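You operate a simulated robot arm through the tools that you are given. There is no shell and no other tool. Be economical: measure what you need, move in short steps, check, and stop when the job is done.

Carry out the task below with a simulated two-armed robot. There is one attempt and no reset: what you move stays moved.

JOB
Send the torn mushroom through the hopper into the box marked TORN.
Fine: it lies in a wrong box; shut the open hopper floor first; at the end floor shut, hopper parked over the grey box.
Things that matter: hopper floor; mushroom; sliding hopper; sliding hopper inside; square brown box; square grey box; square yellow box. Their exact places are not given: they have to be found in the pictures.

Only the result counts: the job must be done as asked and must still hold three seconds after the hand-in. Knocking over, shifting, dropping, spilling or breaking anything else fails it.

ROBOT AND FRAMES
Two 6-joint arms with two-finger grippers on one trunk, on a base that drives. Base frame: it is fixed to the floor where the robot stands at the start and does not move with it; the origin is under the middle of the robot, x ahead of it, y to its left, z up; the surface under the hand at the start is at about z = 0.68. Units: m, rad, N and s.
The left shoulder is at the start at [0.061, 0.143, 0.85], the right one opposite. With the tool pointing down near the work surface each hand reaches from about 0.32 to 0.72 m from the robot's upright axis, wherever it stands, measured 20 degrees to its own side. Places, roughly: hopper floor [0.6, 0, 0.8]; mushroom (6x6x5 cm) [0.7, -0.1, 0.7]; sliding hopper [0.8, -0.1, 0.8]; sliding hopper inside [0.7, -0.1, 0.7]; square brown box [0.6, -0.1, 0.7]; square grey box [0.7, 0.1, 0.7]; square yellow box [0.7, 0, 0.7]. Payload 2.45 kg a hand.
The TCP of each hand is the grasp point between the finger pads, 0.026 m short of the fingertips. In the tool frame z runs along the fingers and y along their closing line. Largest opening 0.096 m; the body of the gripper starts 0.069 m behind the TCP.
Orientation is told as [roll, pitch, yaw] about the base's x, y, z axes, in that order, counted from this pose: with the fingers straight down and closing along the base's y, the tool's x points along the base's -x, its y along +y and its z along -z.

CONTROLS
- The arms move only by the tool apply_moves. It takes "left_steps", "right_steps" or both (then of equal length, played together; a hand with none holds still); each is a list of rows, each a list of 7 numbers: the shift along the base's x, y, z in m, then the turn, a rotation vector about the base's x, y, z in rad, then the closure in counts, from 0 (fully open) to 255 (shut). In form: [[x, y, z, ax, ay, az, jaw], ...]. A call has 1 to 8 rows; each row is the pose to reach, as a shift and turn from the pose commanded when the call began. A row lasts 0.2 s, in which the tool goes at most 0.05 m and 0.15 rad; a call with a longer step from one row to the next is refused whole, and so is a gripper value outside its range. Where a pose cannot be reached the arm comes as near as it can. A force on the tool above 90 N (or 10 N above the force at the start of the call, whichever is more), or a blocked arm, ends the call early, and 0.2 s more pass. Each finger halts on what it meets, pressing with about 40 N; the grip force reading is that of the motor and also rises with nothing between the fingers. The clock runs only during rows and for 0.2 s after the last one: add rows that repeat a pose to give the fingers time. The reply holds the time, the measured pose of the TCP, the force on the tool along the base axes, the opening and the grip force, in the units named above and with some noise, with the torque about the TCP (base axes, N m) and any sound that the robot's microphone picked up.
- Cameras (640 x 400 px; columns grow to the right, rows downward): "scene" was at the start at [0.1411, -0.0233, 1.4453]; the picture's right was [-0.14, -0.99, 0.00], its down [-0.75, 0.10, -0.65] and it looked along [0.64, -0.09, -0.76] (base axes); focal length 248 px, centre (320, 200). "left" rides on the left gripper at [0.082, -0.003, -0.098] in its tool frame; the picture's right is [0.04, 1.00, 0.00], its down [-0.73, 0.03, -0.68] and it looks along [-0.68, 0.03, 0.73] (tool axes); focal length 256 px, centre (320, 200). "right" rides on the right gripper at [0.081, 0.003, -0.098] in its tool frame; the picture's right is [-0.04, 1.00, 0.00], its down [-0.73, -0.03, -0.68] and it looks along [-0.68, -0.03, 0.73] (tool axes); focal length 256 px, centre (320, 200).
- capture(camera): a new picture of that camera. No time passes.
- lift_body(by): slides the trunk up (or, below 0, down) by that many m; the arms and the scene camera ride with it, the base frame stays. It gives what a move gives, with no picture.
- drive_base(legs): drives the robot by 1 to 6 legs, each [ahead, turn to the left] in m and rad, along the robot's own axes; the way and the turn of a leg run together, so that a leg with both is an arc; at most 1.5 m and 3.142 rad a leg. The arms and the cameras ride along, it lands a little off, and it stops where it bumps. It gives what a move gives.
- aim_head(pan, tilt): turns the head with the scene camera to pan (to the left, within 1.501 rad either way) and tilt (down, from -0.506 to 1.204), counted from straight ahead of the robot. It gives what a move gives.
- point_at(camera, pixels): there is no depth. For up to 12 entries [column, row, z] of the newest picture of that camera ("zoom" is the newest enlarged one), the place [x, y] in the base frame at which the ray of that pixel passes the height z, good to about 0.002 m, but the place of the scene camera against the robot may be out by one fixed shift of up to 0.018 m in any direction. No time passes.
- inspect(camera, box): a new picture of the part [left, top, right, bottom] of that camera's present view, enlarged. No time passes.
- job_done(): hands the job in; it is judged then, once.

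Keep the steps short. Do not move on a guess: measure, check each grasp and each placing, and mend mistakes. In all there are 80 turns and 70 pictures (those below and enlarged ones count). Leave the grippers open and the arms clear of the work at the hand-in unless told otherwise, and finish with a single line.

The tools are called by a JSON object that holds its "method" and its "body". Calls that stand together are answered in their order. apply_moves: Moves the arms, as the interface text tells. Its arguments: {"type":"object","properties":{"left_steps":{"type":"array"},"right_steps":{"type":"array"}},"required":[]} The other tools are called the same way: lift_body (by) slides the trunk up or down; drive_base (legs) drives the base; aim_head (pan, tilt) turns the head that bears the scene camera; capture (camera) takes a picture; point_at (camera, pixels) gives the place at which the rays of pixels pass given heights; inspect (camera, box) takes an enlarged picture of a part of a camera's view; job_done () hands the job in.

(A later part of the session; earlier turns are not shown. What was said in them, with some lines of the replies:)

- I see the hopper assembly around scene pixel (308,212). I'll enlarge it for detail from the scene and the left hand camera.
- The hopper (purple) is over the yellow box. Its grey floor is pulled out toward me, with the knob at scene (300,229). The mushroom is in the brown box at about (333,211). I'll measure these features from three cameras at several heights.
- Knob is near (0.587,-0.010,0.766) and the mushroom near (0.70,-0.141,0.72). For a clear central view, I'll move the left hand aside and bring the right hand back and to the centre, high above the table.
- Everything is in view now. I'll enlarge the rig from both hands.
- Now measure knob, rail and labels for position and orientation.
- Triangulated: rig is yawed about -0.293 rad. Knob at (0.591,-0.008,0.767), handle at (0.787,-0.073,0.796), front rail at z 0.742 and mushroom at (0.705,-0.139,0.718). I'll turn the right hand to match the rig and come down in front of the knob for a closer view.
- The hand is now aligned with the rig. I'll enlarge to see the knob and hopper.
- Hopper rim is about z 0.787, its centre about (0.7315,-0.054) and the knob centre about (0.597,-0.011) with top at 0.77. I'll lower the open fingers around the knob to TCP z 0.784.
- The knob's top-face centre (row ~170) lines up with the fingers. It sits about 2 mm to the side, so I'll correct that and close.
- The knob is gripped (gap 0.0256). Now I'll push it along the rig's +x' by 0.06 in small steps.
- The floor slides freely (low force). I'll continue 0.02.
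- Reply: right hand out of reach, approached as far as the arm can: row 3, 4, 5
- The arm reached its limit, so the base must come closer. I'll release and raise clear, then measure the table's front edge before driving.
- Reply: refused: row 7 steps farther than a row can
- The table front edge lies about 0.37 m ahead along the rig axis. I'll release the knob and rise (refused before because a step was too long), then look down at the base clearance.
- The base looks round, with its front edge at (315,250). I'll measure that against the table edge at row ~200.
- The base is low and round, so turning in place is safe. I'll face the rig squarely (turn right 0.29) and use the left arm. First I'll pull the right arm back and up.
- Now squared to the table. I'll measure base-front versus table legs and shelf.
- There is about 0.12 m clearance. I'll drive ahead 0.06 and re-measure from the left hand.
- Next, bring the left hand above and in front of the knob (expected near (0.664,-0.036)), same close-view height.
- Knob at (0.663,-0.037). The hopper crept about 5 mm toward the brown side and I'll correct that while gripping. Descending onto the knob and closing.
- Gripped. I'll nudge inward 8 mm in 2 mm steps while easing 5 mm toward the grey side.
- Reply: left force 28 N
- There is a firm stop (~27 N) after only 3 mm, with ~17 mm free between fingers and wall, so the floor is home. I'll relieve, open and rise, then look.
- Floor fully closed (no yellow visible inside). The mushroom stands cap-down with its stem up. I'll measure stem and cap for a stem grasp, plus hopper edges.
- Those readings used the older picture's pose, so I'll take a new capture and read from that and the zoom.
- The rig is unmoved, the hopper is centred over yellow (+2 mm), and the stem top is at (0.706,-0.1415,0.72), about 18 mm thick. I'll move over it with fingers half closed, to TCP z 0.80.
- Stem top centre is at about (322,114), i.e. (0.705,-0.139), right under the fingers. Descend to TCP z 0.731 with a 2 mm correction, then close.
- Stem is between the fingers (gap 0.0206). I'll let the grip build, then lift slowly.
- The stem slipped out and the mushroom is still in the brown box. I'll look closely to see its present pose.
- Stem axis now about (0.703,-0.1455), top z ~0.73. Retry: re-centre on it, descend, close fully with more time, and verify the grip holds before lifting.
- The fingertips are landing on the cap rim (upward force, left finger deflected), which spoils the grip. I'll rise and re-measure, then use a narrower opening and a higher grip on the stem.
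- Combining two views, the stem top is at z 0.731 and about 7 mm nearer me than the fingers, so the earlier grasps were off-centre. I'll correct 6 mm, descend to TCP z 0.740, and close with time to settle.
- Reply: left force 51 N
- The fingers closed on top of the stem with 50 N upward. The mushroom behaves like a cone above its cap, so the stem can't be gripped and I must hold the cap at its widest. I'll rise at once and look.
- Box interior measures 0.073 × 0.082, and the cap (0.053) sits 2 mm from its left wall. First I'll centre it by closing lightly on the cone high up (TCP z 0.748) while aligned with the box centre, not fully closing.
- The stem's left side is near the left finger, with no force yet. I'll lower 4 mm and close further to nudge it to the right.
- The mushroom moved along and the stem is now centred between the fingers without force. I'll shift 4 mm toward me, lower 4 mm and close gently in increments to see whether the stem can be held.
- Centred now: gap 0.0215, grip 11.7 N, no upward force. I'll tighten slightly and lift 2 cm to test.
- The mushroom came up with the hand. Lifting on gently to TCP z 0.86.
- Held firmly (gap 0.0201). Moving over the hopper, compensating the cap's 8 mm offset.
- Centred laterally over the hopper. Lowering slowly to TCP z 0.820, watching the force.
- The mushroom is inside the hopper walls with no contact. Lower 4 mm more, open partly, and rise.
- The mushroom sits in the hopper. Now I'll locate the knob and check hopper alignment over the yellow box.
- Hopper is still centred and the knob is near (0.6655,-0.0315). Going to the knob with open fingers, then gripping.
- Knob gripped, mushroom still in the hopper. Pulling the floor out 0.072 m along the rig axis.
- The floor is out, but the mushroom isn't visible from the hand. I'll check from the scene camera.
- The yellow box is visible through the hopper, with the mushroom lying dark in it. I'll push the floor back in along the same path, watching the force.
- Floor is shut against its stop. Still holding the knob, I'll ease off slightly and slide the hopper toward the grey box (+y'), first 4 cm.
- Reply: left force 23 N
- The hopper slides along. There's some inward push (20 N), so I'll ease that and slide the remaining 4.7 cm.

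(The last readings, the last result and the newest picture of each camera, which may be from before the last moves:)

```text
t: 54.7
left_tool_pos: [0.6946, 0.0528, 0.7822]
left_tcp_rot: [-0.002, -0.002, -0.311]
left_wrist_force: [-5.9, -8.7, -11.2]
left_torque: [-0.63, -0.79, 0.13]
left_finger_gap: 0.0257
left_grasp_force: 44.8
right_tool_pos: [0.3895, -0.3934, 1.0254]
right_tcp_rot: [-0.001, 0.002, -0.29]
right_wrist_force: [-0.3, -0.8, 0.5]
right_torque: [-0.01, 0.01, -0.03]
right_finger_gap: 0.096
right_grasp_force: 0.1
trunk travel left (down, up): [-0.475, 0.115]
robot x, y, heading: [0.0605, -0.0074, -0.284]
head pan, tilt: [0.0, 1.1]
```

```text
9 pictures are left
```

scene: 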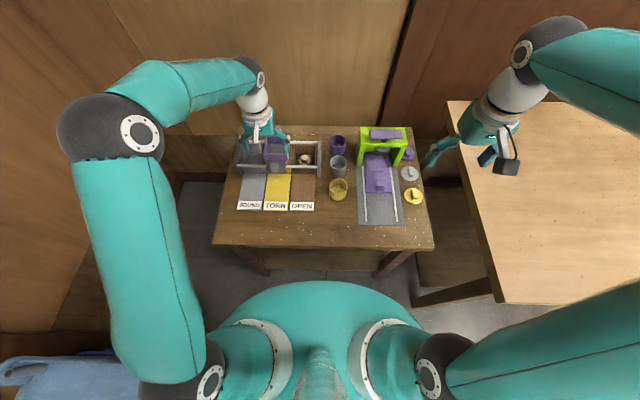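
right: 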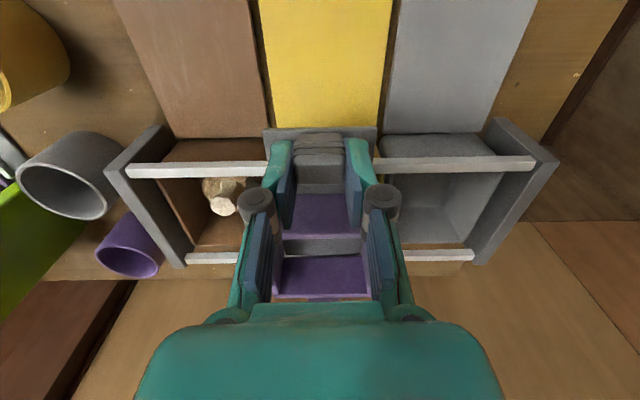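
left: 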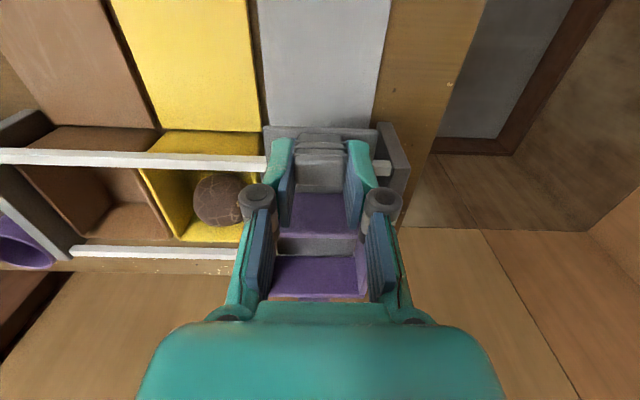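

The mushroom lies in the yellow TORN box and the hopper is over grey. I'll press the floor home 3 mm, relax, open only partway (the post is close on the right), and rise.

{"method": "apply_moves", "body": {"left_steps": [[0.0019, -0.0006, 0, 0, 0, 0, 230], [0.0038, -0.0012, 0, 0, 0, 0, 230], [0.0038, -0.0012, 0, 0, 0, 0, 230], [0.0015, -0.0005, 0, 0, 0, 0, 190], [0.0015, -0.0005, 0, 0, 0, 0, 150], [0.0015, -0.0005, 0, 0, 0, 0, 150], [0.0015, -0.0005, 0.03, 0, 0, 0, 150], [-0.01, 0.003, 0.07, 0, 0, 0, 120]]}}

{"method": "apply_moves", "body": {"left_steps": [[-0.015, 0, 0.03, 0, 0, 0, 60], [-0.03, 0, 0.06, 0, 0, 0, 0], [-0.05, 0, 0.09, 0, 0, 0, 0], [-0.07, 0, 0.11, 0, 0, 0, 0]]}}

{"method": "capture", "body": {"camera": "left"}}

{"method": "inspect", "body": {"camera": "left", "box": [180, 60, 420, 240]}}

```text
t: 56.5
left_tool_pos: [0.6828, 0.0564, 0.8529]
left_tcp_rot: [-0.001, 0.001, -0.312]
left_wrist_force: [-0.6, 0.9, -0.1]
left_torque: [-0.01, -0.02, -0.01]
left_finger_gap: 0.0509
left_grasp_force: 0.0
right_tool_pos: [0.3887, -0.3929, 1.0255]
right_tcp_rot: [-0.002, 0.0, -0.29]
right_wrist_force: [0.6, -0.1, -0.1]
right_torque: [-0.02, -0.02, -0.03]
right_finger_gap: 0.0959
right_grasp_force: 0.0
trunk travel left (down, up): [-0.475, 0.115]
robot x, y, heading: [0.0589, -0.0062, -0.289]
head pan, tilt: [0.0, 1.1]
```

```text
t: 57.5
left_tool_pos: [0.612, 0.0583, 0.962]
left_tcp_rot: [-0.002, -0.001, -0.312]
left_wrist_force: [0.1, -0.5, -0.4]
left_torque: [-0.04, -0.01, -0.01]
left_finger_gap: 0.0959
left_grasp_force: 0.0
right_tool_pos: [0.3893, -0.3913, 1.0248]
right_tcp_rot: [0.0, 0.0, -0.29]
right_wrist_force: [0.2, 0.7, -0.1]
right_torque: [0.04, 0.0, -0.01]
right_finger_gap: 0.0958
right_grasp_force: 0.1
trunk travel left (down, up): [-0.475, 0.115]
robot x, y, heading: [0.0595, -0.003, -0.286]
head pan, tilt: [0.0, 1.1]
```

```text
8 pictures are left
```

left: 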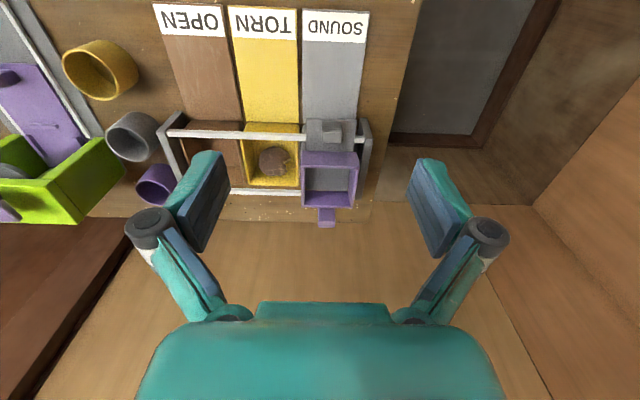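

```text
2.22 times, centred on (300, 150) of left
```

zoom: 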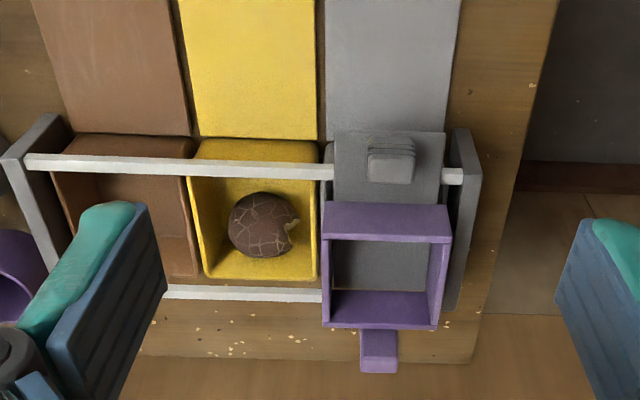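

Floor shut and mushroom in TORN. I'll check the hopper's position over the grey box numerically.

{"method": "point_at", "body": {"camera": "zoom", "pixels": [[321, 237, 0.787], [452, 240, 0.787], [325, 325, 0.787], [437, 328, 0.787], [28, 160, 0.742], [460, 176, 0.742], [390, 163, 0.77]]}}

{"method": "inspect", "body": {"camera": "scene", "box": [220, 120, 370, 220]}}

```text
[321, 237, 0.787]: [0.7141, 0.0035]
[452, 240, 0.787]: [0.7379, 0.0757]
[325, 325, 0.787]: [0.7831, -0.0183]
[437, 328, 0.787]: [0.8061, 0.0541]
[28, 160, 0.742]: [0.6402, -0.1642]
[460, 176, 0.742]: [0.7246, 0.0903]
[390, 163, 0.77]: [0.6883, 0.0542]
```

```text
4.00 times, centred on (295, 170) of scene
```

zoom: 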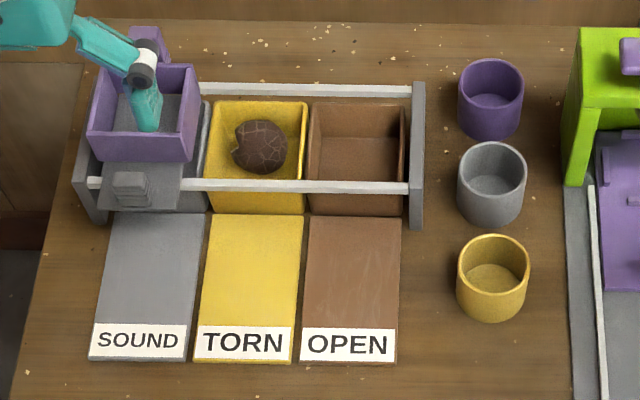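

Hopper is 2 mm from the grey box centre. To be sure easing off didn't draw the floor back a millimetre, I'll nudge the knob's front face with closed fingers.

{"method": "apply_moves", "body": {"left_steps": [[0.025, 0.0015, -0.045, 0, 0, 0, 120], [0.05, 0.003, -0.085, 0, 0, 0, 255], [0.05, 0.003, -0.13, 0, 0, 0, 255], [0.05, 0.003, -0.165, 0, 0, 0, 255], [0.05, 0.003, -0.179, 0, 0, 0, 255], [0.05, 0.003, -0.179, 0, 0, 0, 255]]}}

{"method": "inspect", "body": {"camera": "left", "box": [220, 90, 420, 240]}}

```text
refused: row 1 steps farther than a row can; nothing moved
```

```text
2.67 times, centred on (320, 165) of left
```

zoom: 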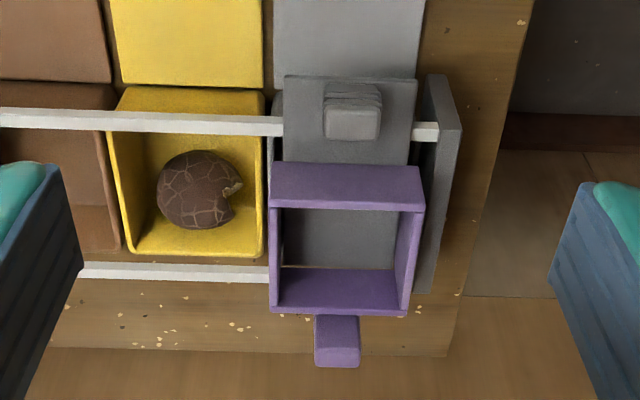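

The step was too long, so I'll repeat with smaller steps.

{"method": "apply_moves", "body": {"left_steps": [[0.015, 0.0015, -0.03, 0, 0, 0, 120], [0.03, 0.003, -0.065, 0, 0, 0, 255], [0.05, 0.003, -0.1, 0, 0, 0, 255], [0.05, 0.003, -0.135, 0, 0, 0, 255], [0.05, 0.003, -0.165, 0, 0, 0, 255], [0.05, 0.003, -0.179, 0, 0, 0, 255], [0.05, 0.003, -0.179, 0, 0, 0, 255]]}}

{"method": "inspect", "body": {"camera": "left", "box": [220, 90, 420, 290]}}

```text
t: 59.1
left_tool_pos: [0.6633, 0.0571, 0.7828]
left_tcp_rot: [-0.003, 0.001, -0.31]
left_wrist_force: [-0.2, 1.5, -1.0]
left_torque: [0.01, -0.04, -0.01]
left_finger_gap: 0.0
left_grasp_force: 28.6
right_tool_pos: [0.3889, -0.3924, 1.0244]
right_tcp_rot: [-0.001, 0.001, -0.289]
right_wrist_force: [0.2, 0.0, -0.4]
right_torque: [0.02, -0.02, 0.0]
right_finger_gap: 0.0961
right_grasp_force: 0.1
trunk travel left (down, up): [-0.475, 0.115]
robot x, y, heading: [0.0616, -0.0056, -0.287]
head pan, tilt: [0.0, 1.1]
```

```text
2.00 times, centred on (320, 190) of left
```

zoom: 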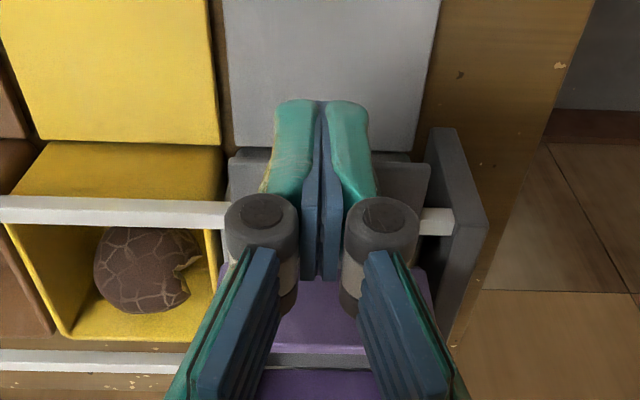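

Fingers are in front of the knob. Pushing inward in 2 mm steps, 14 mm in all.

{"method": "apply_moves", "body": {"left_steps": [[0.0038, -0.0012, 0, 0, 0, 0, 255], [0.0076, -0.0024, 0, 0, 0, 0, 255], [0.0095, -0.003, 0, 0, 0, 0, 255], [0.0114, -0.0036, 0, 0, 0, 0, 255], [0.0133, -0.0042, 0, 0, 0, 0, 255], [0.0133, -0.0042, 0, 0, 0, 0, 255]]}}

```text
t: 60.5
left_tool_pos: [0.6702, 0.055, 0.7824]
left_tcp_rot: [0.0, 0.011, -0.314]
left_wrist_force: [-29.2, 3.9, 2.2]
left_torque: [-0.26, 0.43, -0.01]
left_finger_gap: 0.0058
left_grasp_force: 28.4
right_tool_pos: [0.3863, -0.3924, 1.027]
right_tcp_rot: [0.0, -0.002, -0.29]
right_wrist_force: [-1.2, -0.6, -0.4]
right_torque: [-0.02, 0.02, 0.03]
right_finger_gap: 0.0962
right_grasp_force: 0.0
trunk travel left (down, up): [-0.475, 0.115]
robot x, y, heading: [0.063, -0.0044, -0.287]
head pan, tilt: [0.0, 1.1]
```

Firm stop at 29 N, so the floor is shut. Backing straight off, rising, then opening clear.

{"method": "apply_moves", "body": {"left_steps": [[-0.01, 0.003, 0, 0, 0, 0, 255], [-0.02, 0.006, 0.01, 0, 0, 0, 255], [-0.025, 0.008, 0.05, 0, 0, 0, 255], [-0.03, 0.02, 0.09, 0, 0, 0, 200], [-0.04, 0.04, 0.13, 0, 0, 0, 100], [-0.06, 0.065, 0.16, 0, 0, 0, 0], [-0.08, 0.09, 0.19, 0, 0, 0, 0], [-0.09, 0.11, 0.22, 0, 0, 0, 0]]}}

{"method": "capture", "body": {"camera": "left"}}

{"method": "inspect", "body": {"camera": "scene", "box": [220, 120, 370, 220]}}

```text
t: 62.3
left_tool_pos: [0.5858, 0.1646, 1.0028]
left_tcp_rot: [-0.002, 0.0, -0.311]
left_wrist_force: [0.0, 0.2, -0.3]
left_torque: [0.04, -0.03, -0.02]
left_finger_gap: 0.0961
left_grasp_force: 0.0
right_tool_pos: [0.3889, -0.3927, 1.0262]
right_tcp_rot: [-0.001, 0.0, -0.29]
right_wrist_force: [0.2, 0.9, 0.6]
right_torque: [0.0, -0.03, -0.02]
right_finger_gap: 0.0959
right_grasp_force: 0.1
trunk travel left (down, up): [-0.475, 0.115]
robot x, y, heading: [0.0624, -0.0035, -0.289]
head pan, tilt: [0.0, 1.1]
```

```text
3 pictures are left
```

left: 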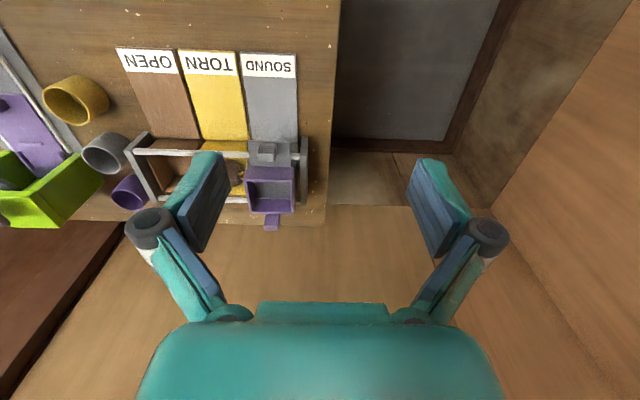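

```text
4.00 times, centred on (295, 170) of scene
```

zoom: 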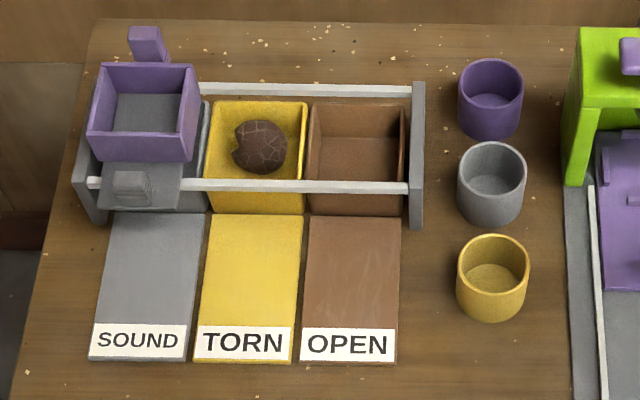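

The mushroom is in the yellow TORN box, the floor is shut, the hopper is over grey, and both arms are clear with grippers open. Handing in.

{"method": "job_done", "body": {}}

```text
The job is handed in.
```

The torn mushroom went through the hopper into the TORN box, the hopper floor is shut, and the hopper is parked over the grey box.
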